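You operate a simulated robot arm through the tools that you are given. There is no shell and no other tool. Be economical: measure what you need, move in short steps, check, and stop when the job is done.

Carry out the task below with a simulated robot arm. There is one attempt and no reset: what you move stays moved.

Task
Empty the white saucer into the bucket and put its plant back in.
Fine: the saucer goes back to its spot; no spills.

It is judged by the outcome, as a careful person would: the job done as asked, and still so three seconds after it is handed in. It fails if anything else is knocked over, pushed out of place, dropped, spilled or broken.

Robot
A 7-joint arm with a two-finger parallel gripper, fixed in place. Base frame: the origin is at the foot of the arm, x ahead of it, y to its left, z up; the work surface is at about z = 590. Readings come in mm, rad, newtons and seconds.
With the tool pointing down near the work surface it reaches from about 100 to 880 mm from the base axis. Its first joint turns from -2.007 to 2.007 rad. Payload 3.91 kg.
The tool frame sits at the grasp point between the pads (the TCP): z along the fingers, y along the line on which they close. The tips reach 30 mm beyond it. Largest opening 110 mm; finger width 20, thickness 10; the body of the gripper, 48 by 112 mm, starts 55 mm behind the TCP.
Orientation is that of the tool frame in the base frame, as a unit quaternion [w, x, y, z]. With the fingers straight down and closing along the base's y, the tool's x points along the base's -x, its y along +y and its z along -z.

Tools
- The arm moves only by the tool nudge_tool. Its argument "series" is a list of rows, each an object (a shift or turn left out is 0, a gripper value left out holds the last) with "turn": the turn, a rotation vector about the base's x, y, z in rad, a list of three; "linear": the shift along the base's x, y, z in m, a list of three; "grip": the closure, from 0 (fully open) to 1 (shut). In form: [{"turn": [ax, ay, az], "linear": [x, y, z], "grip": grip}, ...]. A call has 1 to 20 rows; each row is the pose to reach, as a shift and turn from the pose commanded when the call began. A row lasts 0.2 s, in which the tool goes at most 50 mm and 0.15 rad; a call with a longer step from one row to the next is refused whole, and so is a gripper value outside its range. A pose out of reach is approached as far as the arm can. The call stops where the force on the tool passes 40 N (or 10 N more than at its start, if that is more) or the arm is blocked; 0.2 s more then pass. The fingers move at their own pace (about 153 mm/s each) and stop on an object; they squeeze with about 39 N. The grip force told is the motor's: it shows also when the fingers shut on nothing. Time passes only in rows, and 0.2 s behind the last, so rows that repeat a pose let the fingers close. The reply holds the time, the measured pose of the TCP, the force on the tool along the base axes, the opening and the grip force, in the units named above and with some noise.
- Cameras (640 x 400 px; columns grow to the right, rows downward): "scene" is fixed at [221.5, 652.7, 1186.3]; the picture's right is [-0.86, -0.51, 0.00], its down [-0.23, 0.40, -0.89] and it looks along [0.45, -0.76, -0.46] (base axes); focal length 274 px, centre (320, 200). "wrist" rides on the gripper at [-36, 0, -57] in the tool frame; the picture's right is [0.00, -1.00, 0.00], its down [0.97, 0.00, -0.24] and it looks along [0.24, 0.00, 0.97] (tool axes); focal length 218 px, centre (320, 200). There is no depth. A picture from a camera that has moved, and an enlarged one, comes with that camera's place and axes in the base frame and with its lens.
- grab_frame(camera): a new picture of that camera. The clock stands still meanwhile.
- slide_trunk(by): slides the trunk up (or, below 0, down) by that many mm; the arm rides with it, the base frame stays. It gives what a move gives, with no picture.
- enlarge(camera, box): a new picture of the part [left, top, right, bottom] of that camera's present view, enlarged. The clock stands still meanwhile.
- job_done(): hands the job in; it is judged then, once.

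Go step by step. Nothing tells you positions but the pictures and the camera data: compare them with the known pose of the tool, close in by small moves and look again before you grip or let go. The budget is 120 turns and 76 pictures, counting those below and the enlarged ones. Unless the task says otherwise, let go and move clear before handing in, and close with one line.

The tools are called by a JSON object that holds its "fn" and its "kwargs". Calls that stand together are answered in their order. nudge_tool: Moves the arm, as the interface text tells. Its arguments: {"type":"object","properties":{"series":{"type":"array"}},"required":["series"]} The other tools are called the same way: slide_trunk (by) slides the trunk up or down; grab_frame (camera) takes a picture; enlarge (camera, box) takes an enlarged picture of a part of a camera's view; job_done () hands the job in.

At the start:

```text
clock: 0.0
tool_pos: [598.0, -294.7, 1130.9]
tcp_rot: [0.0, 0.0, 1.0, 0.0]
contact_force: [0.2, 0.3, 0.8]
finger_gap: 110.0
grip_force: 0.2
trunk travel left (down, up): [-675.0, 315.0]
```

scene: 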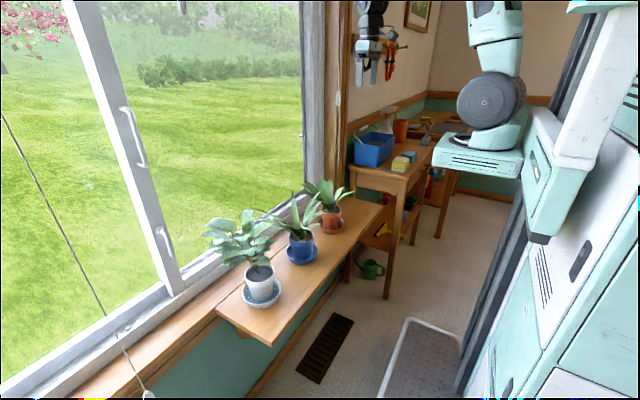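
wrist: 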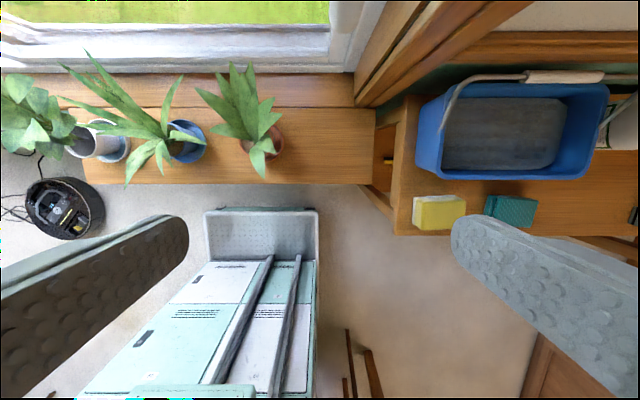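

I see three potted plants on the window sill and a blue bucket on a bench to the right. I'll look closer to find which saucer is white and what is in it.

{"fn": "enlarge", "kwargs": {"camera": "scene", "box": [190, 160, 390, 340]}}

{"fn": "enlarge", "kwargs": {"camera": "scene", "box": [330, 90, 490, 290]}}

{"fn": "enlarge", "kwargs": {"camera": "wrist", "box": [0, 40, 300, 220]}}

{"fn": "enlarge", "kwargs": {"camera": "wrist", "box": [370, 40, 640, 250]}}

```text
2.22 times, centred on (290, 250) of scene
camera zoom: at [221.5, 652.7, 1186.3], right [-0.86, -0.51, 0.0], down [-0.23, 0.4, -0.89], along [0.45, -0.76, -0.46], focal length 608 px, centre (387, 89)
```

zoom: 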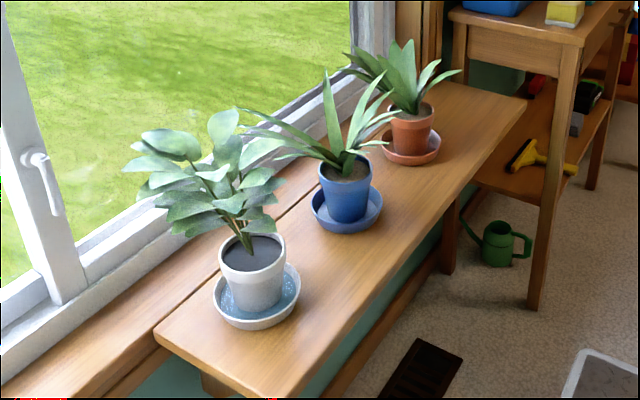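

```text
2.00 times, centred on (410, 190) of scene
camera zoom: at [221.5, 652.7, 1186.3], right [-0.86, -0.51, 0.0], down [-0.23, 0.4, -0.89], along [0.45, -0.76, -0.46], focal length 547 px, centre (140, 220)
```

zoom: 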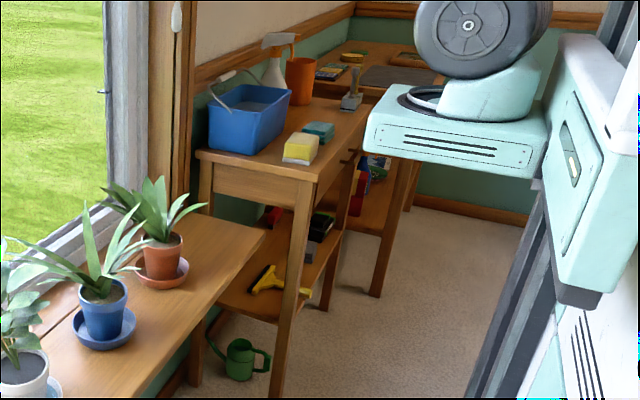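

```text
2.13 times, centred on (150, 130) of wrist
camera zoom: at [633.8, -294.9, 1188.1], right [0.0, -1.0, 0.0], down [-0.97, 0.0, 0.24], along [-0.24, 0.0, -0.97], focal length 466 px, centre (683, 349)
```

zoom: 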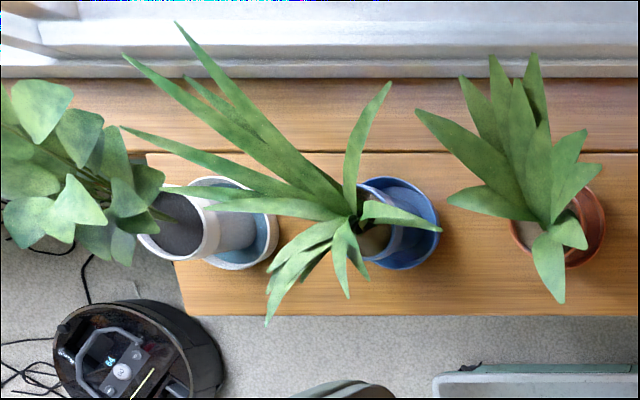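

```text
1.90 times, centred on (505, 145) of wrist
camera zoom: at [633.8, -294.9, 1188.1], right [0.0, -1.0, 0.0], down [-0.97, 0.0, 0.24], along [-0.24, 0.0, -0.97], focal length 416 px, centre (-32, 305)
```

zoom: 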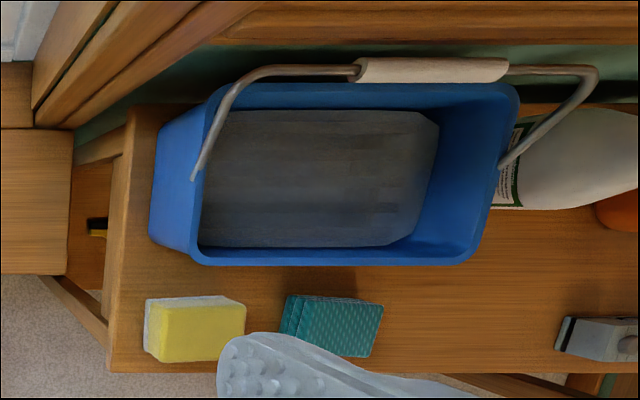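

The white saucer, with water and a white potted plant in it, is at about (640, 255) on the sill board. The free board is right of the red plant (y about -330), and the bucket rim centre is at about (663, -612, 834). I'll turn the tool to point forward and go in front of the white pot for a closer look.

{"fn": "nudge_tool", "kwargs": {"series": [{"linear": [-0.0133, 0.0367, -0.0133], "turn": [0, -0.1047, 0], "grip": 0}, {"linear": [-0.0267, 0.0733, -0.0267], "turn": [0, -0.2094, 0]}, {"linear": [-0.04, 0.11, -0.04], "turn": [0, -0.3142, 0]}, {"linear": [-0.0533, 0.1467, -0.0533], "turn": [0, -0.4189, 0]}, {"linear": [-0.0667, 0.1833, -0.0667], "turn": [0, -0.5236, 0]}, {"linear": [-0.08, 0.22, -0.08], "turn": [0, -0.6283, 0]}, {"linear": [-0.0933, 0.2567, -0.0933], "turn": [0, -0.733, 0]}, {"linear": [-0.1067, 0.2933, -0.1067], "turn": [0, -0.8378, 0]}, {"linear": [-0.12, 0.33, -0.12], "turn": [0, -0.9425, 0]}, {"linear": [-0.1333, 0.3667, -0.1333], "turn": [0, -1.0472, 0]}, {"linear": [-0.1467, 0.4033, -0.1467], "turn": [0, -1.1519, 0]}, {"linear": [-0.16, 0.44, -0.16], "turn": [0, -1.2566, 0]}, {"linear": [-0.1733, 0.4767, -0.1733], "turn": [0, -1.3614, 0]}, {"linear": [-0.1867, 0.5133, -0.1867], "turn": [0, -1.4661, 0]}, {"linear": [-0.2, 0.55, -0.2], "turn": [0, -1.5708, 0]}]}}

{"fn": "grab_frame", "kwargs": {"camera": "wrist"}}

{"fn": "grab_frame", "kwargs": {"camera": "scene"}}

```text
clock: 3.2
tool_pos: [411.8, 150.3, 1158.4]
tcp_rot: [0.694, 0.018, 0.72, 0.004]
contact_force: [-0.5, 0.1, 0.5]
finger_gap: 110.4
grip_force: 0.0
out of reach, approached as far as the arm can: row 5, 6, 7, 8, 9, 10, 11, 12, 13, 14, 15
trunk travel left (down, up): [-675.0, 315.0]
```

```text
69 pictures are left
camera wrist: at [356.4, 150.3, 1196.8], right [-0.02, -1.0, -0.03], down [-0.28, 0.03, -0.96], along [0.96, -0.01, -0.28], focal length 218 px, centre (320, 200)
```

wrist: 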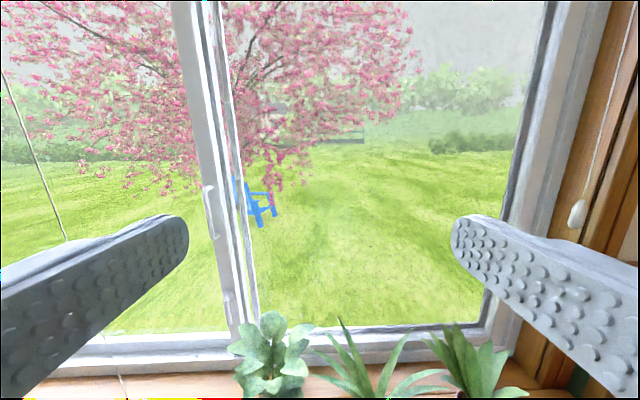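

```text
68 pictures are left
```

scene: 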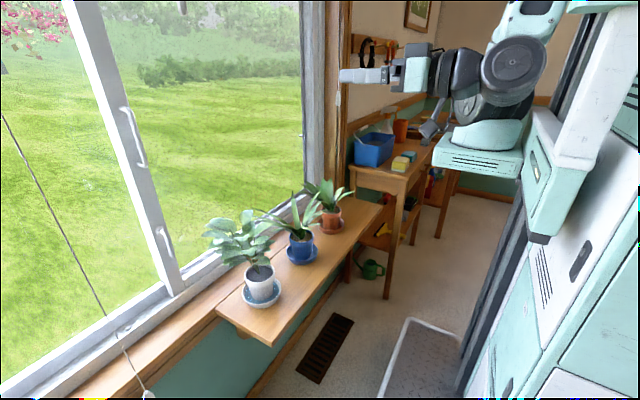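

The shoulder is too high for a level tool, so I'll lower the trunk; nothing is underneath the tool there.

{"fn": "slide_trunk", "kwargs": {"by": -350}}

{"fn": "grab_frame", "kwargs": {"camera": "scene"}}

{"fn": "grab_frame", "kwargs": {"camera": "wrist"}}

```text
clock: 6.6
tool_pos: [411.5, 151.4, 807.1]
tcp_rot: [0.693, 0.017, 0.72, 0.005]
contact_force: [0.5, -0.5, 0.1]
finger_gap: 110.0
grip_force: 0.0
trunk travel left (down, up): [-325.0, 665.0]
```

```text
67 pictures are left
```

scene: 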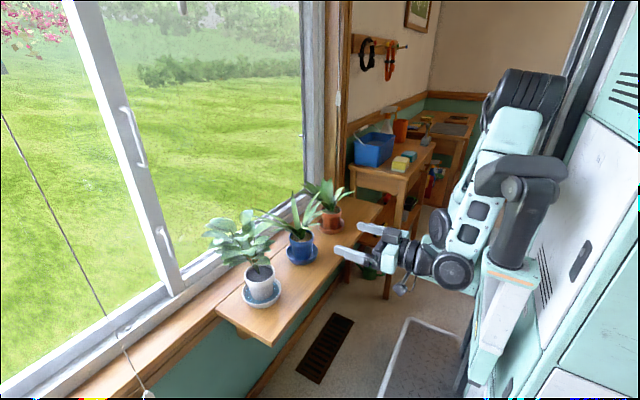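

```text
66 pictures are left
camera wrist: at [356.2, 150.7, 846.7], right [-0.02, -1.0, -0.03], down [-0.28, 0.03, -0.96], along [0.96, -0.01, -0.28], focal length 218 px, centre (320, 200)
```

wrist: 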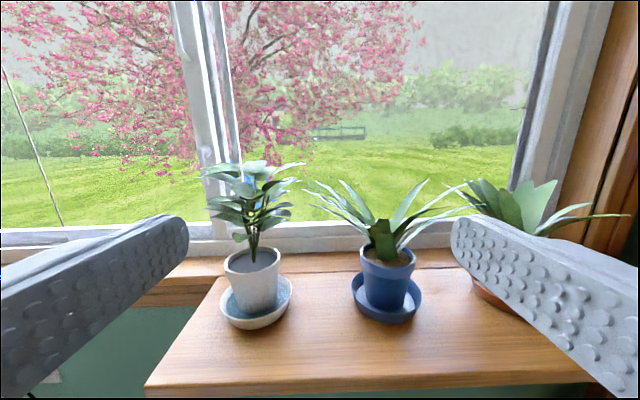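

The view is clear: the pot's centre is at about (635, 249), its top at z about 679 and about 83 mm wide. I'll level the tool and go to a spot in front of it.

{"fn": "nudge_tool", "kwargs": {"series": [{"linear": [0.01, 0.025, -0.027], "turn": [-0.008, -0.01, 0.004]}, {"linear": [0.02, 0.05, -0.054], "turn": [-0.016, -0.02, 0.008]}, {"linear": [0.03, 0.075, -0.08], "turn": [-0.024, -0.03, 0.013]}, {"linear": [0.0435, 0.098, -0.107], "turn": [-0.031, -0.038, 0.017]}]}}

```text
clock: 7.6
tool_pos: [444.3, 165.9, 824.1]
tcp_rot: [0.708, 0.007, 0.706, 0.001]
contact_force: [0.4, -0.5, 0.2]
finger_gap: 110.1
grip_force: 0.0
out of reach, approached as far as the arm can: row 1, 2, 3, 4
trunk travel left (down, up): [-325.0, 665.0]
```

The arm still can't get that low while level, so I'll lower the trunk further.

{"fn": "slide_trunk", "kwargs": {"by": -130}}

{"fn": "nudge_tool", "kwargs": {"series": [{"linear": [0.0, 0.03, 0.0]}, {"linear": [0.0, 0.06, 0.0]}, {"linear": [0.0, 0.083, 0.0]}]}}

{"fn": "grab_frame", "kwargs": {"camera": "wrist"}}

{"fn": "grab_frame", "kwargs": {"camera": "scene"}}

```text
clock: 9.2
tool_pos: [444.6, 163.5, 692.7]
tcp_rot: [0.708, 0.008, 0.706, 0.0]
contact_force: [-0.2, 0.8, 0.5]
finger_gap: 109.9
grip_force: 0.1
trunk travel left (down, up): [-195.0, 795.0]
```

```text
clock: 10.0
tool_pos: [456.5, 192.7, 721.9]
tcp_rot: [0.703, 0.005, 0.71, -0.028]
contact_force: [0.3, 0.0, -0.5]
finger_gap: 109.9
grip_force: 0.0
out of reach, approached as far as the arm can: row 1, 2, 3
trunk travel left (down, up): [-195.0, 795.0]
```

```text
65 pictures are left
camera wrist: at [399.2, 196.4, 759.4], right [-0.05, -1.0, 0.03], down [-0.25, -0.02, -0.97], along [0.97, -0.05, -0.25], focal length 218 px, centre (320, 200)
```

wrist: 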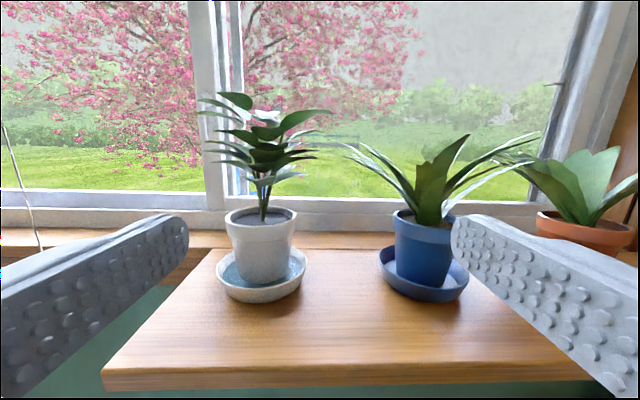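

```text
64 pictures are left
```

scene: 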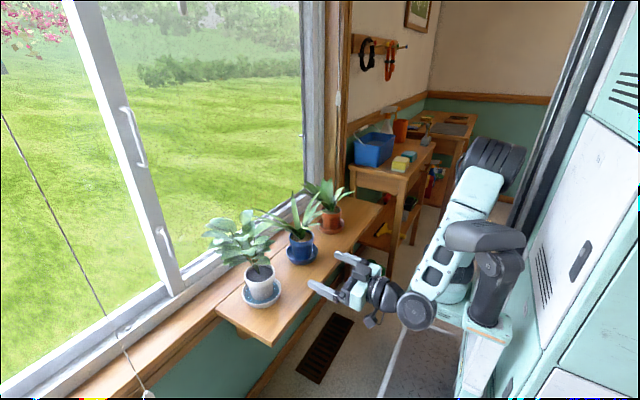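

The level tool works better when it points radially, so I'll yaw toward the pot along the line from the base.

{"fn": "nudge_tool", "kwargs": {"series": [{"linear": [0.01, 0.0, 0.0], "turn": [0, 0, 0.13]}, {"linear": [0.02, 0.0, 0.0], "turn": [0, 0, 0.27]}, {"linear": [0.03, 0.0, 0.0], "turn": [0, 0, 0.4]}]}}

```text
clock: 10.8
tool_pos: [461.4, 238.2, 720.1]
tcp_rot: [0.705, -0.157, 0.677, 0.141]
contact_force: [-0.1, 0.0, -0.7]
finger_gap: 110.1
grip_force: 0.1
trunk travel left (down, up): [-195.0, 795.0]
```

The arm reaches it with a 24° yaw. I'll line up with the pot axis and go down to grip height, still clear of it.

{"fn": "nudge_tool", "kwargs": {"series": [{"linear": [0.01, -0.018, -0.02], "turn": [0, 0.012, 0]}, {"linear": [0.02, -0.036, -0.042], "turn": [0, 0.025, 0]}, {"linear": [0.028, -0.054, -0.065], "turn": [0, 0.035, 0]}]}}

{"fn": "grab_frame", "kwargs": {"camera": "wrist"}}

{"fn": "enlarge", "kwargs": {"camera": "scene", "box": [190, 160, 430, 340]}}

```text
clock: 11.6
tool_pos: [509.1, 222.9, 669.0]
tcp_rot: [0.693, -0.153, 0.69, 0.141]
contact_force: [-0.7, 0.2, -0.3]
finger_gap: 109.8
grip_force: 0.1
out of reach, approached as far as the arm can: row 1, 2, 3
trunk travel left (down, up): [-195.0, 795.0]
```

```text
63 pictures are left
camera wrist: at [456.5, 200.5, 706.2], right [0.41, -0.91, 0.02], down [-0.21, -0.11, -0.97], along [0.89, 0.39, -0.24], focal length 218 px, centre (320, 200)
```

wrist: 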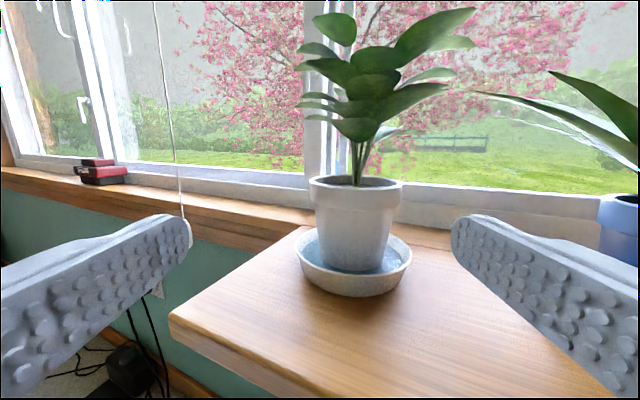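

```text
2.22 times, centred on (310, 250) of scene
camera zoom: at [221.5, 652.7, 1186.3], right [-0.86, -0.51, 0.0], down [-0.23, 0.4, -0.89], along [0.45, -0.76, -0.46], focal length 608 px, centre (342, 89)
```

zoom: 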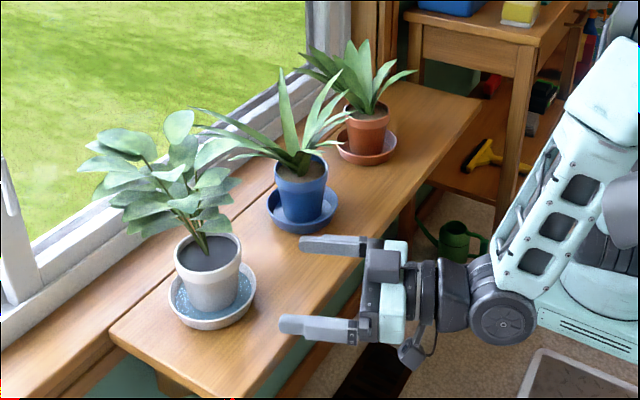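

I have the pot axis at (635, 247) and its top at z 678. The arm is limited by its bent wrist, so I'll raise the tool, drop the trunk and try again.

{"fn": "nudge_tool", "kwargs": {"series": [{"linear": [0.0, -0.01, 0.04]}, {"linear": [0.0, -0.02, 0.08]}, {"linear": [0.0, -0.03, 0.12]}, {"linear": [0.0, -0.03, 0.14]}]}}

{"fn": "slide_trunk", "kwargs": {"by": -130}}

```text
clock: 12.6
tool_pos: [520.0, 193.7, 801.6]
tcp_rot: [0.684, -0.15, 0.701, 0.138]
contact_force: [0.3, 0.4, 0.4]
finger_gap: 109.9
grip_force: 0.1
trunk travel left (down, up): [-195.0, 795.0]
```

```text
clock: 14.2
tool_pos: [517.4, 193.3, 671.5]
tcp_rot: [0.682, -0.152, 0.7, 0.143]
contact_force: [0.2, 0.4, 0.2]
finger_gap: 110.1
grip_force: 0.1
trunk travel left (down, up): [-65.0, 925.0]
```

Now I'll settle to grip height on the approach line and look.

{"fn": "nudge_tool", "kwargs": {"series": [{"linear": [0.009, 0.004, -0.01], "turn": [0, 0, 0]}, {"linear": [0.018, 0.009, -0.02], "turn": [0, 0, 0]}]}}

{"fn": "grab_frame", "kwargs": {"camera": "wrist"}}

{"fn": "enlarge", "kwargs": {"camera": "scene", "box": [190, 160, 430, 340]}}

```text
clock: 14.8
tool_pos: [525.3, 202.9, 663.5]
tcp_rot: [0.694, -0.152, 0.69, 0.141]
contact_force: [0.2, 0.0, 0.3]
finger_gap: 109.9
grip_force: 0.0
trunk travel left (down, up): [-65.0, 925.0]
```

```text
61 pictures are left
camera wrist: at [473.7, 181.5, 700.6], right [0.41, -0.91, 0.02], down [-0.21, -0.11, -0.97], along [0.89, 0.39, -0.24], focal length 218 px, centre (320, 200)
```

wrist: 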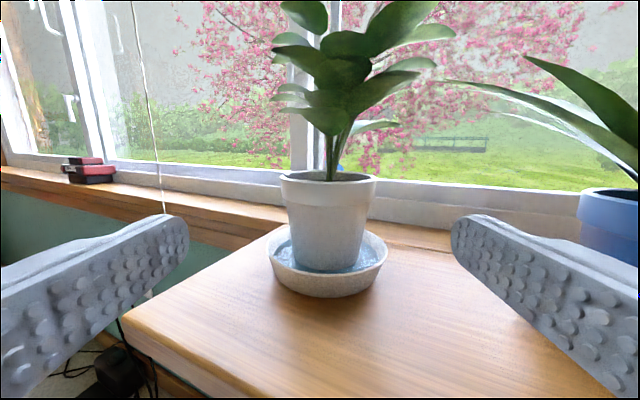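

```text
2.22 times, centred on (310, 250) of scene
camera zoom: at [221.5, 652.7, 1186.3], right [-0.86, -0.51, 0.0], down [-0.23, 0.4, -0.89], along [0.45, -0.76, -0.46], focal length 608 px, centre (342, 89)
```

zoom: 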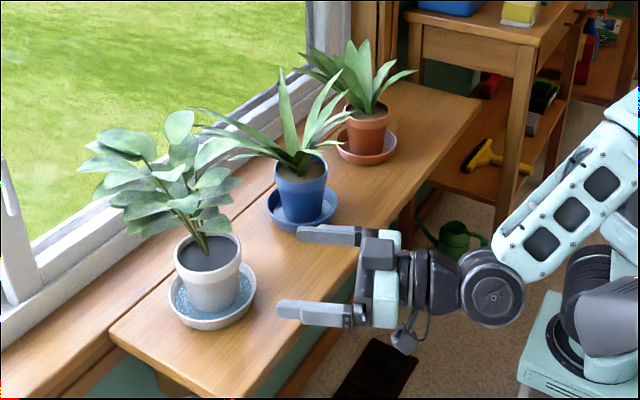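

The pot is 119 mm ahead and nearly centred. I'll advance with the fingers either side of it, just below its rim band.

{"fn": "nudge_tool", "kwargs": {"series": [{"linear": [0.02, 0.006, -0.01]}, {"linear": [0.04, 0.012, -0.02]}, {"linear": [0.06, 0.02, -0.02]}, {"linear": [0.075, 0.027, -0.02]}, {"linear": [0.09, 0.035, -0.02]}, {"linear": [0.105, 0.042, -0.02]}]}}

{"fn": "grab_frame", "kwargs": {"camera": "wrist"}}

{"fn": "enlarge", "kwargs": {"camera": "scene", "box": [190, 180, 390, 330]}}

```text
clock: 16.2
tool_pos: [628.3, 247.4, 638.8]
tcp_rot: [0.69, -0.156, 0.692, 0.142]
contact_force: [-36.4, -13.2, -6.6]
finger_gap: 110.0
grip_force: 0.1
trunk travel left (down, up): [-65.0, 925.0]
```

```text
59 pictures are left
camera wrist: at [577.4, 224.2, 677.2], right [0.41, -0.91, 0.02], down [-0.22, -0.12, -0.97], along [0.88, 0.4, -0.25], focal length 218 px, centre (320, 200)
```

wrist: 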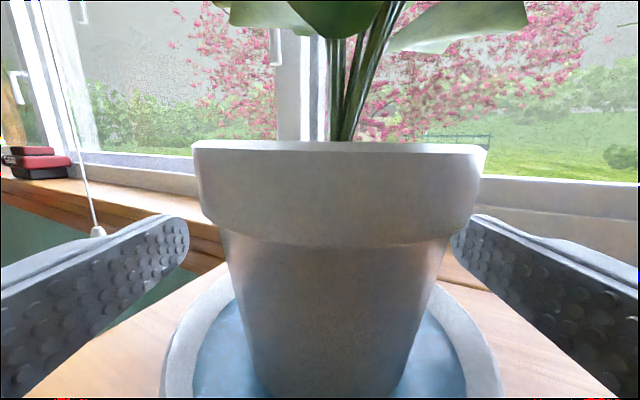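

```text
2.67 times, centred on (290, 255) of scene
camera zoom: at [221.5, 652.7, 1186.3], right [-0.86, -0.51, 0.0], down [-0.23, 0.4, -0.89], along [0.45, -0.76, -0.46], focal length 730 px, centre (400, 53)
```

zoom: 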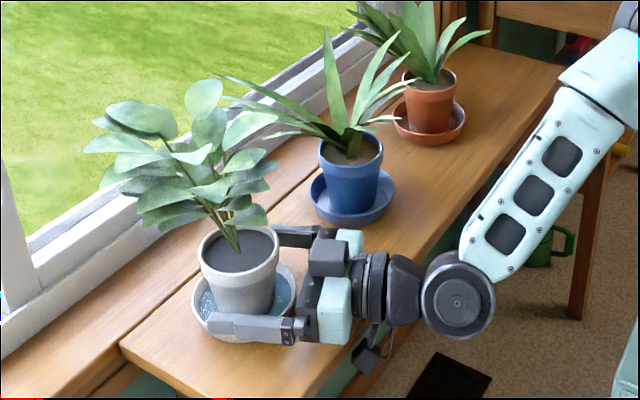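

There is about 38 N of contact as I reached the end. The pot and saucer don't appear to have moved, so I'll back off a little and look at what touched.

{"fn": "nudge_tool", "kwargs": {"series": [{"linear": [-0.005, -0.002, 0.0]}, {"linear": [-0.01, -0.0045, 0.003]}]}}

{"fn": "enlarge", "kwargs": {"camera": "scene", "box": [230, 220, 330, 290]}}

{"fn": "grab_frame", "kwargs": {"camera": "wrist"}}

```text
clock: 16.8
tool_pos: [624.8, 239.0, 647.7]
tcp_rot: [0.695, -0.151, 0.689, 0.141]
contact_force: [0.0, 0.4, -0.2]
finger_gap: 110.1
grip_force: 0.0
trunk travel left (down, up): [-65.0, 925.0]
```

```text
5.71 times, centred on (280, 255) of scene
camera zoom: at [221.5, 652.7, 1186.3], right [-0.86, -0.51, 0.0], down [-0.23, 0.4, -0.89], along [0.45, -0.76, -0.46], focal length 1564 px, centre (549, -114)
```

zoom: 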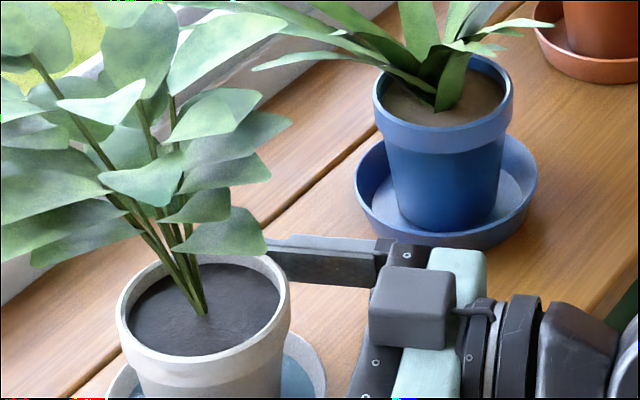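

```text
56 pictures are left
camera wrist: at [572.4, 217.5, 684.5], right [0.4, -0.91, 0.02], down [-0.21, -0.11, -0.97], along [0.89, 0.39, -0.24], focal length 218 px, centre (320, 200)
```

wrist: 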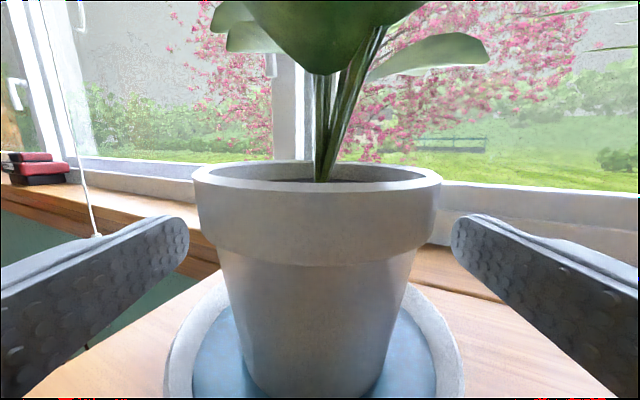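

The contact was most likely the camera block on the gripper touching the pot rim; it's free now and nothing has moved visibly. From this standoff I'll lower 8 mm to get below the rim band and close.

{"fn": "nudge_tool", "kwargs": {"series": [{"linear": [0, 0, -0.004]}, {"linear": [0, 0, -0.008]}, {"linear": [0, 0, -0.008], "grip": 0.15}, {"linear": [0, 0, -0.008], "grip": 0.25}, {"linear": [0, 0, -0.008], "grip": 0.35}, {"linear": [0, 0, -0.008], "grip": 0.6}, {"linear": [0, 0, -0.008], "grip": 1}, {"linear": [0, 0, -0.008], "grip": 1}]}}

{"fn": "grab_frame", "kwargs": {"camera": "wrist"}}

```text
clock: 18.6
tool_pos: [623.1, 239.5, 638.0]
tcp_rot: [0.693, -0.152, 0.691, 0.141]
contact_force: [0.3, -0.5, -0.5]
finger_gap: 71.2
grip_force: 38.9
trunk travel left (down, up): [-65.0, 925.0]
```

```text
55 pictures are left
camera wrist: at [571.7, 217.9, 675.5], right [0.41, -0.91, 0.02], down [-0.21, -0.11, -0.97], along [0.89, 0.39, -0.24], focal length 218 px, centre (320, 200)
```

wrist: 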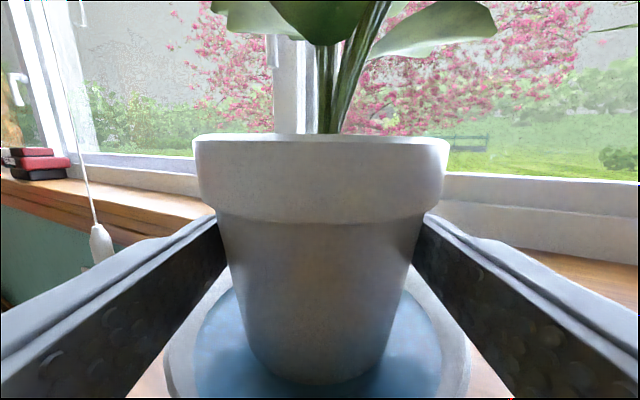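

The pot is gripped at 71 mm opening. I'll lift gently straight up out of the saucer.

{"fn": "nudge_tool", "kwargs": {"series": [{"linear": [0, 0, 0.005], "grip": 1}, {"linear": [0, 0, 0.012]}, {"linear": [0, 0, 0.022]}, {"linear": [0, 0, 0.034]}, {"linear": [0, 0, 0.048]}, {"linear": [0, 0, 0.06]}, {"linear": [0, 0, 0.07]}]}}

{"fn": "enlarge", "kwargs": {"camera": "scene", "box": [190, 150, 390, 310]}}

```text
clock: 20.2
tool_pos: [621.9, 239.5, 707.6]
tcp_rot: [0.693, -0.154, 0.69, 0.142]
contact_force: [0.3, -0.4, -3.3]
finger_gap: 71.3
grip_force: 39.4
trunk travel left (down, up): [-65.0, 925.0]
```

```text
2.50 times, centred on (290, 230) of scene
camera zoom: at [221.5, 652.7, 1186.3], right [-0.86, -0.51, 0.0], down [-0.23, 0.4, -0.89], along [0.45, -0.76, -0.46], focal length 684 px, centre (395, 125)
```

zoom: 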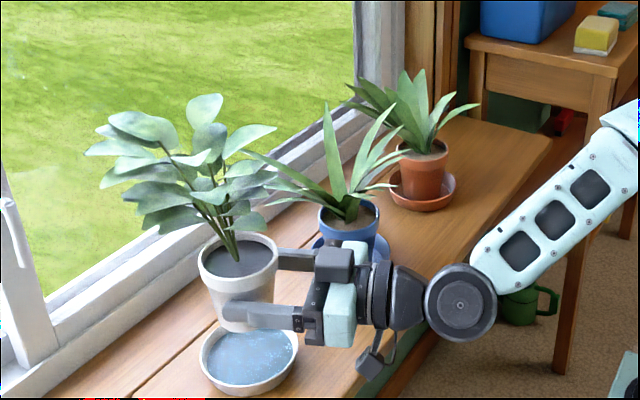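

The plant is up, and the saucer with its water is undisturbed. I'll raise the trunk with the plant to pass over the other plants, then swing to the free board on the right.

{"fn": "slide_trunk", "kwargs": {"by": 200}}

{"fn": "nudge_tool", "kwargs": {"series": [{"linear": [-0.001, -0.0297, 0], "turn": [0, 0, -0.05], "grip": 1}, {"linear": [-0.004, -0.0589, 0], "turn": [0, 0, -0.1]}, {"linear": [-0.008, -0.0889, 0], "turn": [0, 0, -0.15]}, {"linear": [0.0, -0.1192, 0], "turn": [0, 0, -0.2]}, {"linear": [0.0067, -0.1503, 0], "turn": [0, 0, -0.25]}, {"linear": [0.0118, -0.1817, 0], "turn": [0, 0, -0.3]}, {"linear": [0.0155, -0.2129, 0], "turn": [0, 0, -0.35]}, {"linear": [0.0176, -0.2446, 0], "turn": [0, 0, -0.4]}, {"linear": [0.0183, -0.2764, 0], "turn": [0, 0, -0.45]}, {"linear": [0.0175, -0.3085, 0], "turn": [0, 0, -0.5]}, {"linear": [0.0152, -0.3401, 0], "turn": [0, 0, -0.55]}, {"linear": [0.0116, -0.3716, 0], "turn": [0, 0, -0.6]}, {"linear": [0.0061, -0.4036, 0], "turn": [0, 0, -0.65]}, {"linear": [-0.0004, -0.4355, 0], "turn": [0, 0, -0.7]}, {"linear": [-0.009, -0.4669, 0], "turn": [0, 0, -0.75]}, {"linear": [-0.0105, -0.4969, 0], "turn": [0, 0, -0.8]}, {"linear": [-0.0096, -0.5277, 0], "turn": [0, 0, -0.85]}, {"linear": [-0.0075, -0.5581, 0], "turn": [0, 0, -0.9]}]}}

{"fn": "grab_frame", "kwargs": {"camera": "scene"}}

{"fn": "grab_frame", "kwargs": {"camera": "wrist"}}

```text
clock: 22.4
tool_pos: [623.3, 238.4, 906.3]
tcp_rot: [0.693, -0.153, 0.69, 0.142]
contact_force: [0.0, 0.5, -3.4]
finger_gap: 71.3
grip_force: 39.2
trunk travel left (down, up): [-265.0, 725.0]
```

```text
clock: 26.1
tool_pos: [614.9, -321.7, 909.3]
tcp_rot: [0.685, 0.162, 0.688, -0.175]
contact_force: [-0.3, -0.6, -2.4]
finger_gap: 71.2
grip_force: 38.8
out of reach, approached as far as the arm can: row 11, 12, 13, 14, 15, 16
trunk travel left (down, up): [-265.0, 725.0]
```

```text
53 pictures are left
```

scene: 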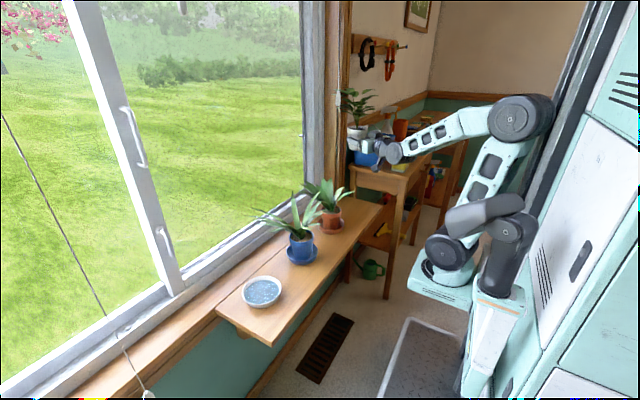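

```text
52 pictures are left
camera wrist: at [564.7, -294.3, 946.6], right [-0.46, -0.89, 0.02], down [-0.22, 0.1, -0.97], along [0.86, -0.45, -0.24], focal length 218 px, centre (320, 200)
```

wrist: 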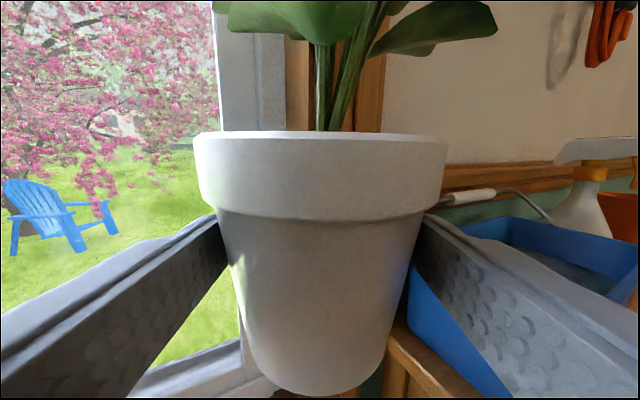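

The pot is above the free board at about (627, -328). I'll lower the trunk most of the way and check clearances.

{"fn": "slide_trunk", "kwargs": {"by": -200}}

{"fn": "grab_frame", "kwargs": {"camera": "wrist"}}

{"fn": "enlarge", "kwargs": {"camera": "scene", "box": [270, 120, 450, 260]}}

```text
clock: 28.3
tool_pos: [614.8, -320.8, 710.0]
tcp_rot: [0.685, 0.163, 0.688, -0.175]
contact_force: [-0.5, 0.3, -2.2]
finger_gap: 71.0
grip_force: 39.0
trunk travel left (down, up): [-65.0, 925.0]
```

```text
51 pictures are left
camera wrist: at [564.7, -294.1, 746.5], right [-0.46, -0.89, 0.02], down [-0.22, 0.1, -0.97], along [0.86, -0.45, -0.24], focal length 218 px, centre (320, 200)
```

wrist: 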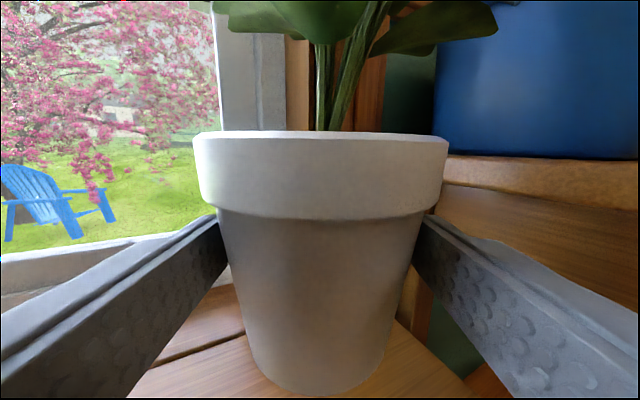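

```text
2.86 times, centred on (360, 190) of scene
camera zoom: at [221.5, 652.7, 1186.3], right [-0.86, -0.51, 0.0], down [-0.23, 0.4, -0.89], along [0.45, -0.76, -0.46], focal length 782 px, centre (206, 229)
```

zoom: 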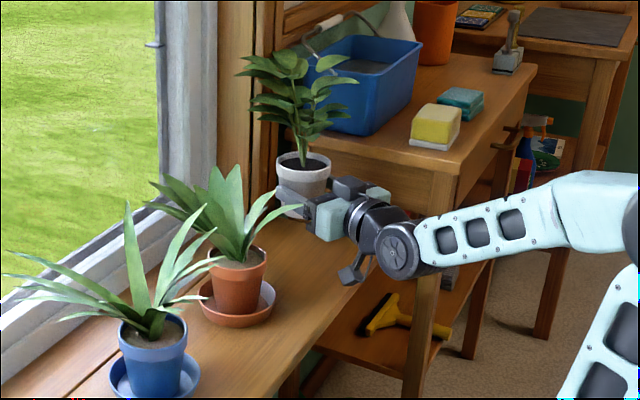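

Clearances look fine. I'll lower to just above the board, then feel for contact in small steps.

{"fn": "nudge_tool", "kwargs": {"series": [{"linear": [0, 0.002, -0.015], "grip": 1}, {"linear": [0, 0.004, -0.03]}, {"linear": [0, 0.006, -0.045]}, {"linear": [0, 0.006, -0.055]}, {"linear": [0, 0.006, -0.062]}]}}

{"fn": "enlarge", "kwargs": {"camera": "scene", "box": [310, 170, 410, 240]}}

```text
clock: 29.0
tool_pos: [615.2, -317.7, 683.8]
tcp_rot: [0.692, 0.163, 0.681, -0.176]
contact_force: [-25.3, 9.7, 23.7]
finger_gap: 71.3
grip_force: 38.8
trunk travel left (down, up): [-65.0, 925.0]
stopped in row 3: the force on the tool passed its limit (the readings are from after the stop); the commanded pose is now the measured one
```

```text
5.71 times, centred on (360, 205) of scene
camera zoom: at [221.5, 652.7, 1186.3], right [-0.86, -0.51, 0.0], down [-0.23, 0.4, -0.89], along [0.45, -0.76, -0.46], focal length 1564 px, centre (91, 171)
```

zoom: 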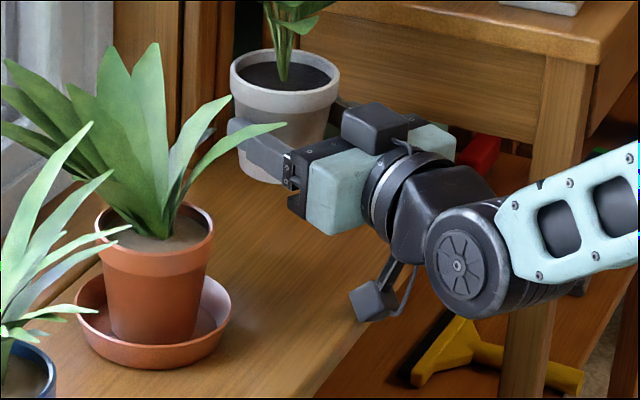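

Something behind the gripper, likely the small hanging block, met the board edge. I'll rise, pull back 35 mm toward the front of the board, and check.

{"fn": "nudge_tool", "kwargs": {"series": [{"linear": [0, 0, 0.01], "grip": 1}, {"linear": [-0.005, 0, 0.025]}, {"linear": [-0.02, 0.0, 0.025]}, {"linear": [-0.035, 0.0, 0.025]}]}}

{"fn": "enlarge", "kwargs": {"camera": "scene", "box": [300, 150, 420, 234]}}

```text
clock: 30.0
tool_pos: [595.3, -319.6, 707.0]
tcp_rot: [0.691, 0.163, 0.682, -0.175]
contact_force: [0.1, -0.7, -3.0]
finger_gap: 70.8
grip_force: 39.0
out of reach, approached as far as the arm can: row 4
trunk travel left (down, up): [-65.0, 925.0]
```

```text
4.76 times, centred on (360, 192) of scene
camera zoom: at [221.5, 652.7, 1186.3], right [-0.86, -0.51, 0.0], down [-0.23, 0.4, -0.89], along [0.45, -0.76, -0.46], focal length 1303 px, centre (130, 238)
```

zoom: 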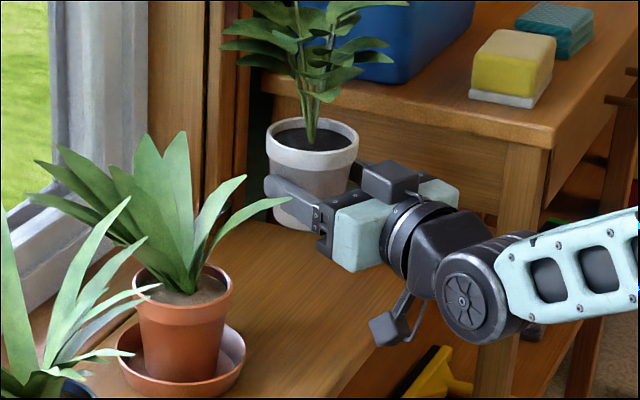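

The hanging block should now be in front of the board edge. I'll lower in small steps and watch the force.

{"fn": "nudge_tool", "kwargs": {"series": [{"linear": [-0.002, 0, -0.01], "grip": 1}, {"linear": [-0.004, 0, -0.02]}, {"linear": [-0.004, 0.0, -0.03]}, {"linear": [-0.004, 0.0, -0.04]}, {"linear": [-0.004, 0.0, -0.05]}]}}

{"fn": "enlarge", "kwargs": {"camera": "scene", "box": [300, 150, 420, 234]}}

{"fn": "grab_frame", "kwargs": {"camera": "wrist"}}

```text
clock: 31.2
tool_pos: [599.4, -323.5, 663.2]
tcp_rot: [0.69, 0.163, 0.683, -0.175]
contact_force: [0.0, 0.2, -3.4]
finger_gap: 70.9
grip_force: 39.6
out of reach, approached as far as the arm can: row 4, 5
trunk travel left (down, up): [-65.0, 925.0]
```

```text
4.76 times, centred on (360, 192) of scene
camera zoom: at [221.5, 652.7, 1186.3], right [-0.86, -0.51, 0.0], down [-0.23, 0.4, -0.89], along [0.45, -0.76, -0.46], focal length 1303 px, centre (130, 238)
```

zoom: 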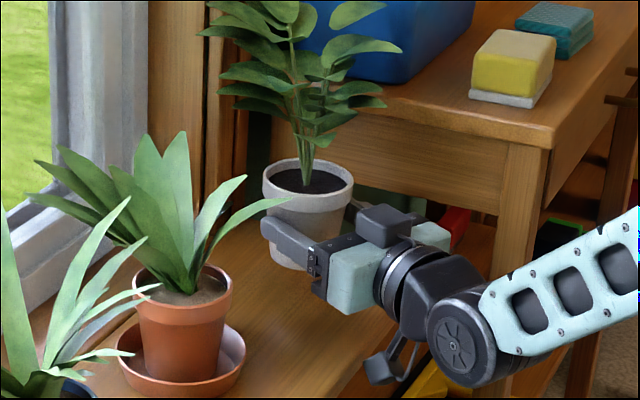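

```text
46 pictures are left
camera wrist: at [548.3, -296.0, 699.7], right [-0.46, -0.89, 0.01], down [-0.21, 0.09, -0.97], along [0.86, -0.46, -0.23], focal length 218 px, centre (320, 200)
```

wrist: 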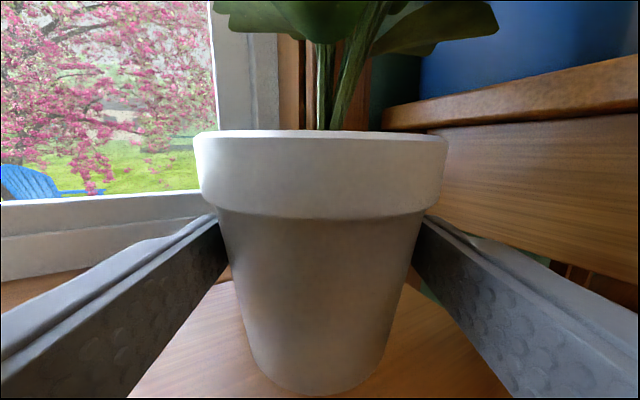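

It's clear of the edge. The arm is at its limit, so I'll lower the rest of the way with the trunk in small steps.

{"fn": "slide_trunk", "kwargs": {"by": -18}}

{"fn": "slide_trunk", "kwargs": {"by": -6}}

{"fn": "enlarge", "kwargs": {"camera": "scene", "box": [310, 170, 410, 240]}}

```text
clock: 31.9
tool_pos: [598.5, -323.1, 645.6]
tcp_rot: [0.69, 0.163, 0.683, -0.175]
contact_force: [0.4, 0.4, -2.7]
finger_gap: 70.8
grip_force: 39.0
trunk travel left (down, up): [-47.0, 943.0]
```

```text
clock: 32.4
tool_pos: [598.1, -323.9, 639.3]
tcp_rot: [0.69, 0.164, 0.683, -0.176]
contact_force: [-0.3, 0.9, -3.6]
finger_gap: 70.9
grip_force: 38.9
trunk travel left (down, up): [-41.0, 949.0]
```

```text
5.71 times, centred on (360, 205) of scene
camera zoom: at [221.5, 652.7, 1186.3], right [-0.86, -0.51, 0.0], down [-0.23, 0.4, -0.89], along [0.45, -0.76, -0.46], focal length 1564 px, centre (91, 171)
```

zoom: 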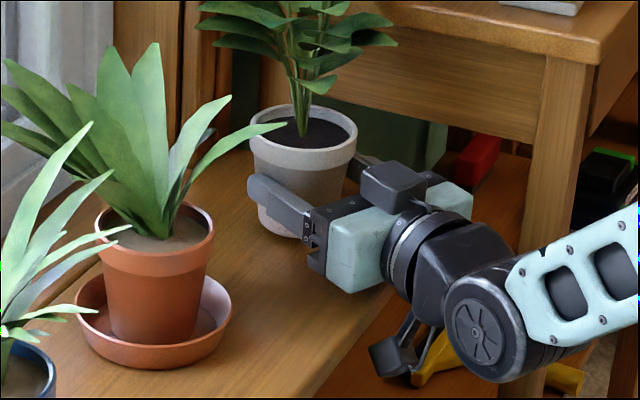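

Still free-hanging. I'll continue in 2–3 mm steps.

{"fn": "slide_trunk", "kwargs": {"by": -3}}

{"fn": "slide_trunk", "kwargs": {"by": -2}}

{"fn": "slide_trunk", "kwargs": {"by": -2}}

```text
clock: 33.0
tool_pos: [598.7, -322.9, 635.9]
tcp_rot: [0.69, 0.163, 0.682, -0.176]
contact_force: [0.3, -0.3, -3.3]
finger_gap: 70.9
grip_force: 38.8
trunk travel left (down, up): [-38.0, 952.0]
```

```text
clock: 33.5
tool_pos: [597.9, -323.7, 634.5]
tcp_rot: [0.691, 0.162, 0.683, -0.175]
contact_force: [0.1, -0.1, -2.2]
finger_gap: 70.7
grip_force: 38.4
trunk travel left (down, up): [-36.0, 954.0]
```

```text
clock: 34.0
tool_pos: [599.2, -324.2, 632.9]
tcp_rot: [0.691, 0.163, 0.682, -0.176]
contact_force: [2.1, 0.7, -0.9]
finger_gap: 70.6
grip_force: 39.4
trunk travel left (down, up): [-34.0, 956.0]
```

Contact is beginning at z 633. One more millimetre should seat it.

{"fn": "slide_trunk", "kwargs": {"by": -1}}

```text
clock: 34.5
tool_pos: [599.4, -323.5, 633.2]
tcp_rot: [0.691, 0.163, 0.682, -0.176]
contact_force: [-0.2, 0.9, 5.6]
finger_gap: 70.7
grip_force: 38.8
trunk travel left (down, up): [-33.0, 957.0]
```

It is seated on the board. I'll open the fingers slowly.

{"fn": "nudge_tool", "kwargs": {"series": [{"grip": 0.32}, {"grip": 0.28}, {"grip": 0.2}, {"grip": 0.1}, {"grip": 0}, {"grip": 0}]}}

{"fn": "grab_frame", "kwargs": {"camera": "wrist"}}

```text
clock: 35.9
tool_pos: [599.2, -324.3, 631.0]
tcp_rot: [0.691, 0.162, 0.683, -0.175]
contact_force: [0.5, 0.0, -0.6]
finger_gap: 109.8
grip_force: 0.1
trunk travel left (down, up): [-33.0, 957.0]
```

```text
44 pictures are left
camera wrist: at [548.3, -296.1, 667.9], right [-0.46, -0.89, 0.01], down [-0.21, 0.09, -0.97], along [0.86, -0.46, -0.23], focal length 218 px, centre (320, 200)
```

wrist: 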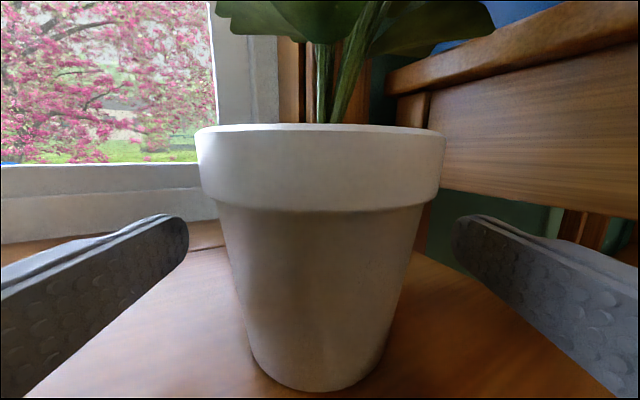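

The plant stands on its own. I'll back straight out along the tool axis.

{"fn": "nudge_tool", "kwargs": {"series": [{"linear": [-0.013, 0.007, 0]}, {"linear": [-0.026, 0.014, 0]}, {"linear": [-0.04, 0.021, 0.0]}, {"linear": [-0.053, 0.028, 0.0]}, {"linear": [-0.066, 0.035, 0.0]}]}}

{"fn": "grab_frame", "kwargs": {"camera": "wrist"}}

```text
clock: 37.1
tool_pos: [583.9, -318.1, 650.3]
tcp_rot: [0.69, 0.163, 0.683, -0.175]
contact_force: [1.0, -0.4, 0.8]
finger_gap: 110.0
grip_force: 0.1
out of reach, approached as far as the arm can: row 1, 2, 3, 4, 5
trunk travel left (down, up): [-33.0, 957.0]
```

```text
43 pictures are left
camera wrist: at [533.2, -290.8, 686.9], right [-0.46, -0.89, 0.01], down [-0.21, 0.09, -0.97], along [0.86, -0.46, -0.23], focal length 218 px, centre (320, 200)
```

wrist: 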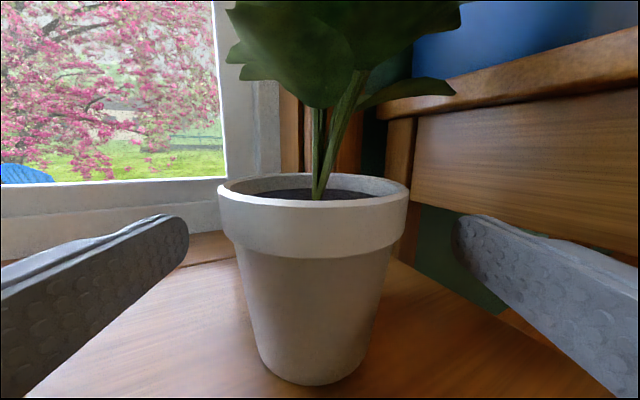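

The bent wrist limits pulling back while level. Tilting the tool downward as I retreat should free it.

{"fn": "nudge_tool", "kwargs": {"series": [{"linear": [-0.013, 0.007, 0], "turn": [0.037, 0.071, 0]}, {"linear": [-0.026, 0.014, 0], "turn": [0.074, 0.142, 0]}, {"linear": [-0.04, 0.021, 0.0], "turn": [0.112, 0.212, 0]}, {"linear": [-0.053, 0.028, 0.0], "turn": [0.149, 0.283, 0]}, {"linear": [-0.066, 0.035, 0.0], "turn": [0.186, 0.354, 0]}]}}

{"fn": "grab_frame", "kwargs": {"camera": "wrist"}}

```text
clock: 38.3
tool_pos: [589.2, -327.6, 606.3]
tcp_rot: [0.619, 0.179, 0.75, -0.147]
contact_force: [-3.3, -9.0, 26.5]
finger_gap: 109.1
grip_force: 0.0
out of reach, approached as far as the arm can: row 1, 2, 3, 4, 5
trunk travel left (down, up): [-33.0, 957.0]
stopped in row 5: the force on the tool passed its limit (the readings are from after the stop); the commanded pose is now the measured one
```

```text
42 pictures are left
camera wrist: at [545.5, -304.3, 653.0], right [-0.45, -0.89, 0.0], down [-0.37, 0.19, -0.91], along [0.81, -0.41, -0.42], focal length 218 px, centre (320, 200)
```

wrist: 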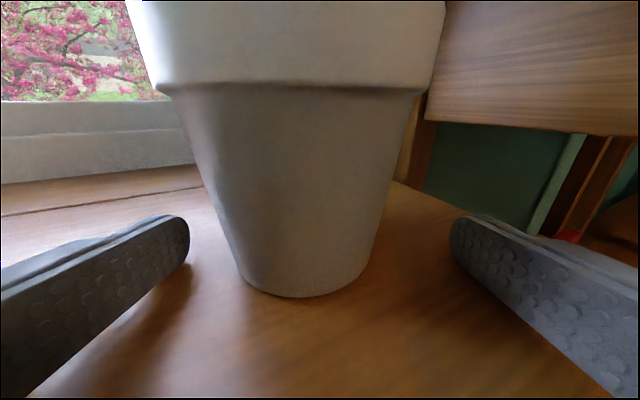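

The fingertips touched the board because the commanded pose was lower than I thought; the pot is still standing. I'll rise slightly and retreat with more downward tilt.

{"fn": "nudge_tool", "kwargs": {"series": [{"linear": [-0.003, 0.002, 0.012], "turn": [0.0, 0.0, 0]}, {"linear": [-0.01, 0.005, 0.025], "turn": [0.03, 0.06, 0]}, {"linear": [-0.022, 0.012, 0.035], "turn": [0.065, 0.124, 0]}, {"linear": [-0.035, 0.018, 0.04], "turn": [0.1, 0.19, 0]}, {"linear": [-0.05, 0.026, 0.045], "turn": [0.14, 0.265, 0]}]}}

{"fn": "grab_frame", "kwargs": {"camera": "wrist"}}

```text
clock: 39.0
tool_pos: [584.6, -318.9, 606.6]
tcp_rot: [0.589, 0.182, 0.775, -0.139]
contact_force: [-7.1, 5.3, 12.4]
finger_gap: 109.8
grip_force: 0.1
out of reach, approached as far as the arm can: row 2, 3
trunk travel left (down, up): [-33.0, 957.0]
stopped in row 3: the force on the tool passed its limit (the readings are from after the stop); the commanded pose is now the measured one
```

```text
41 pictures are left
camera wrist: at [545.3, -297.9, 658.8], right [-0.45, -0.89, 0.0], down [-0.44, 0.22, -0.87], along [0.78, -0.39, -0.49], focal length 218 px, centre (320, 200)
```

wrist: 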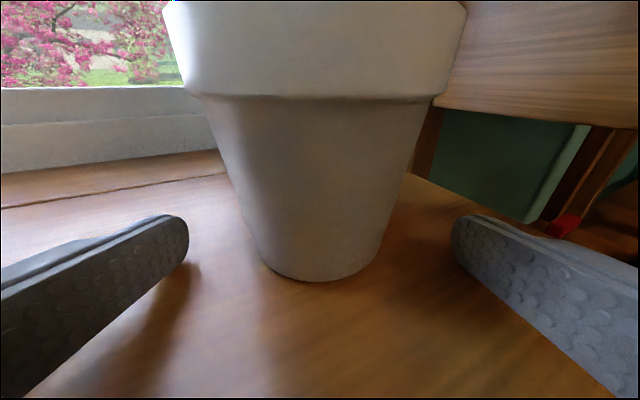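

I'll use the trunk to get off the board, then try the retreat again.

{"fn": "slide_trunk", "kwargs": {"by": 30}}

{"fn": "nudge_tool", "kwargs": {"series": [{"linear": [-0.01, 0.005, 0.0], "turn": [0.0, 0.0, 0]}, {"linear": [-0.02, 0.01, 0.0], "turn": [0, 0, 0]}]}}

{"fn": "enlarge", "kwargs": {"camera": "scene", "box": [300, 120, 540, 270]}}

```text
clock: 39.8
tool_pos: [585.5, -318.0, 633.8]
tcp_rot: [0.587, 0.183, 0.776, -0.138]
contact_force: [-0.3, -0.2, -0.2]
finger_gap: 110.2
grip_force: 0.0
trunk travel left (down, up): [-63.0, 927.0]
```

```text
clock: 40.4
tool_pos: [577.1, -314.1, 625.7]
tcp_rot: [0.588, 0.182, 0.776, -0.138]
contact_force: [0.3, -0.4, -0.8]
finger_gap: 110.0
grip_force: 0.2
out of reach, approached as far as the arm can: row 1, 2
trunk travel left (down, up): [-63.0, 927.0]
```

```text
2.67 times, centred on (420, 195) of scene
camera zoom: at [221.5, 652.7, 1186.3], right [-0.86, -0.51, 0.0], down [-0.23, 0.4, -0.89], along [0.45, -0.76, -0.46], focal length 730 px, centre (53, 213)
```

zoom: 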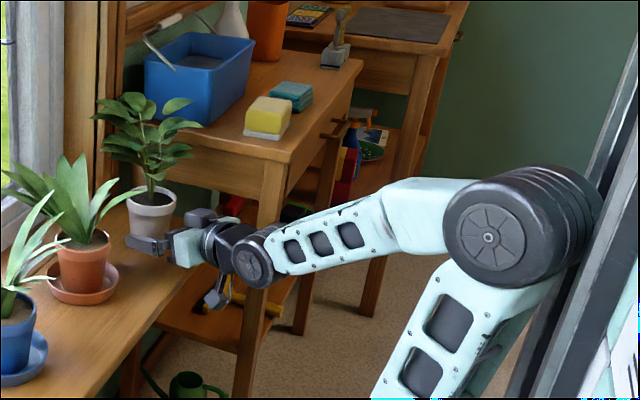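

The elbow is the limit here: going back means going lower relative to the shoulder. I'll raise the trunk a little and move the arm back and down to compensate.

{"fn": "slide_trunk", "kwargs": {"by": 25}}

{"fn": "nudge_tool", "kwargs": {"series": [{"linear": [-0.005, 0.003, -0.01], "turn": [0.0, 0.0, 0]}, {"linear": [-0.012, 0.006, -0.02], "turn": [0, 0, 0]}]}}

{"fn": "slide_trunk", "kwargs": {"by": 25}}

{"fn": "grab_frame", "kwargs": {"camera": "wrist"}}

```text
clock: 41.1
tool_pos: [578.2, -314.7, 650.3]
tcp_rot: [0.587, 0.183, 0.776, -0.138]
contact_force: [-1.2, -0.2, 0.1]
finger_gap: 110.1
grip_force: 0.1
trunk travel left (down, up): [-88.0, 902.0]
```

```text
clock: 41.7
tool_pos: [576.3, -314.4, 645.4]
tcp_rot: [0.587, 0.184, 0.776, -0.139]
contact_force: [-0.2, -0.1, 0.8]
finger_gap: 110.3
grip_force: 0.1
out of reach, approached as far as the arm can: row 1, 2
trunk travel left (down, up): [-88.0, 902.0]
```

```text
clock: 42.4
tool_pos: [577.1, -314.1, 670.3]
tcp_rot: [0.586, 0.184, 0.777, -0.138]
contact_force: [0.3, -0.7, 0.0]
finger_gap: 109.9
grip_force: 0.1
trunk travel left (down, up): [-113.0, 877.0]
```

```text
39 pictures are left
camera wrist: at [537.3, -294.0, 722.4], right [-0.45, -0.89, 0.0], down [-0.44, 0.22, -0.87], along [0.78, -0.39, -0.5], focal length 218 px, centre (320, 200)
```

wrist: 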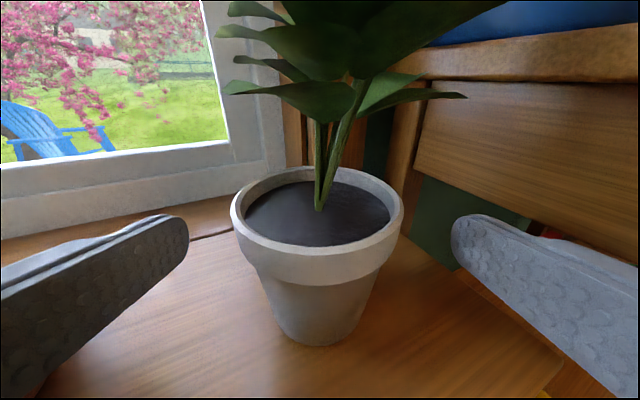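

My model is that the commanded position is already 25 mm further back, and more downward pitch will make it reachable. I'll add pitch in small steps.

{"fn": "nudge_tool", "kwargs": {"series": [{"linear": [0, 0, 0.003], "turn": [0.027, 0.054, 0]}, {"linear": [0, 0, 0.006], "turn": [0.054, 0.107, 0]}, {"linear": [0, 0, 0.009], "turn": [0.08, 0.161, 0]}, {"linear": [0, 0, 0.012], "turn": [0.107, 0.215, 0]}, {"linear": [0, 0, 0.015], "turn": [0.134, 0.268, 0]}]}}

{"fn": "grab_frame", "kwargs": {"camera": "wrist"}}

```text
clock: 43.6
tool_pos: [582.9, -317.7, 685.0]
tcp_rot: [0.464, 0.202, 0.856, -0.109]
contact_force: [0.8, 0.4, -0.5]
finger_gap: 110.0
grip_force: 0.0
out of reach, approached as far as the arm can: row 2, 3, 4, 5
trunk travel left (down, up): [-113.0, 877.0]
```

```text
38 pictures are left
camera wrist: at [557.9, -304.4, 748.3], right [-0.45, -0.89, 0.0], down [-0.65, 0.33, -0.68], along [0.61, -0.3, -0.73], focal length 218 px, centre (320, 200)
```

wrist: 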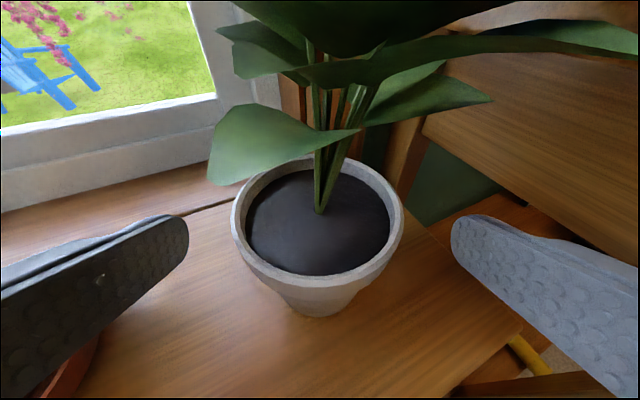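

Pitching alone doesn't free it, so a wrist roll or yaw limit is likelier. I'll re-sync the command to where the arm is and test a small yaw.

{"fn": "nudge_tool", "kwargs": {"series": [{"linear": [0.03, -0.0148, 0.003], "turn": [0, 0, 0]}, {"linear": [0.025, -0.012, 0.003], "turn": [0, 0, 0.1]}, {"linear": [0.02, -0.01, 0.003], "turn": [0, 0, 0.15]}]}}

```text
clock: 44.4
tool_pos: [604.1, -324.5, 683.8]
tcp_rot: [0.464, 0.138, 0.871, -0.084]
contact_force: [-0.4, -0.1, 1.0]
finger_gap: 110.0
grip_force: 0.1
trunk travel left (down, up): [-113.0, 877.0]
```

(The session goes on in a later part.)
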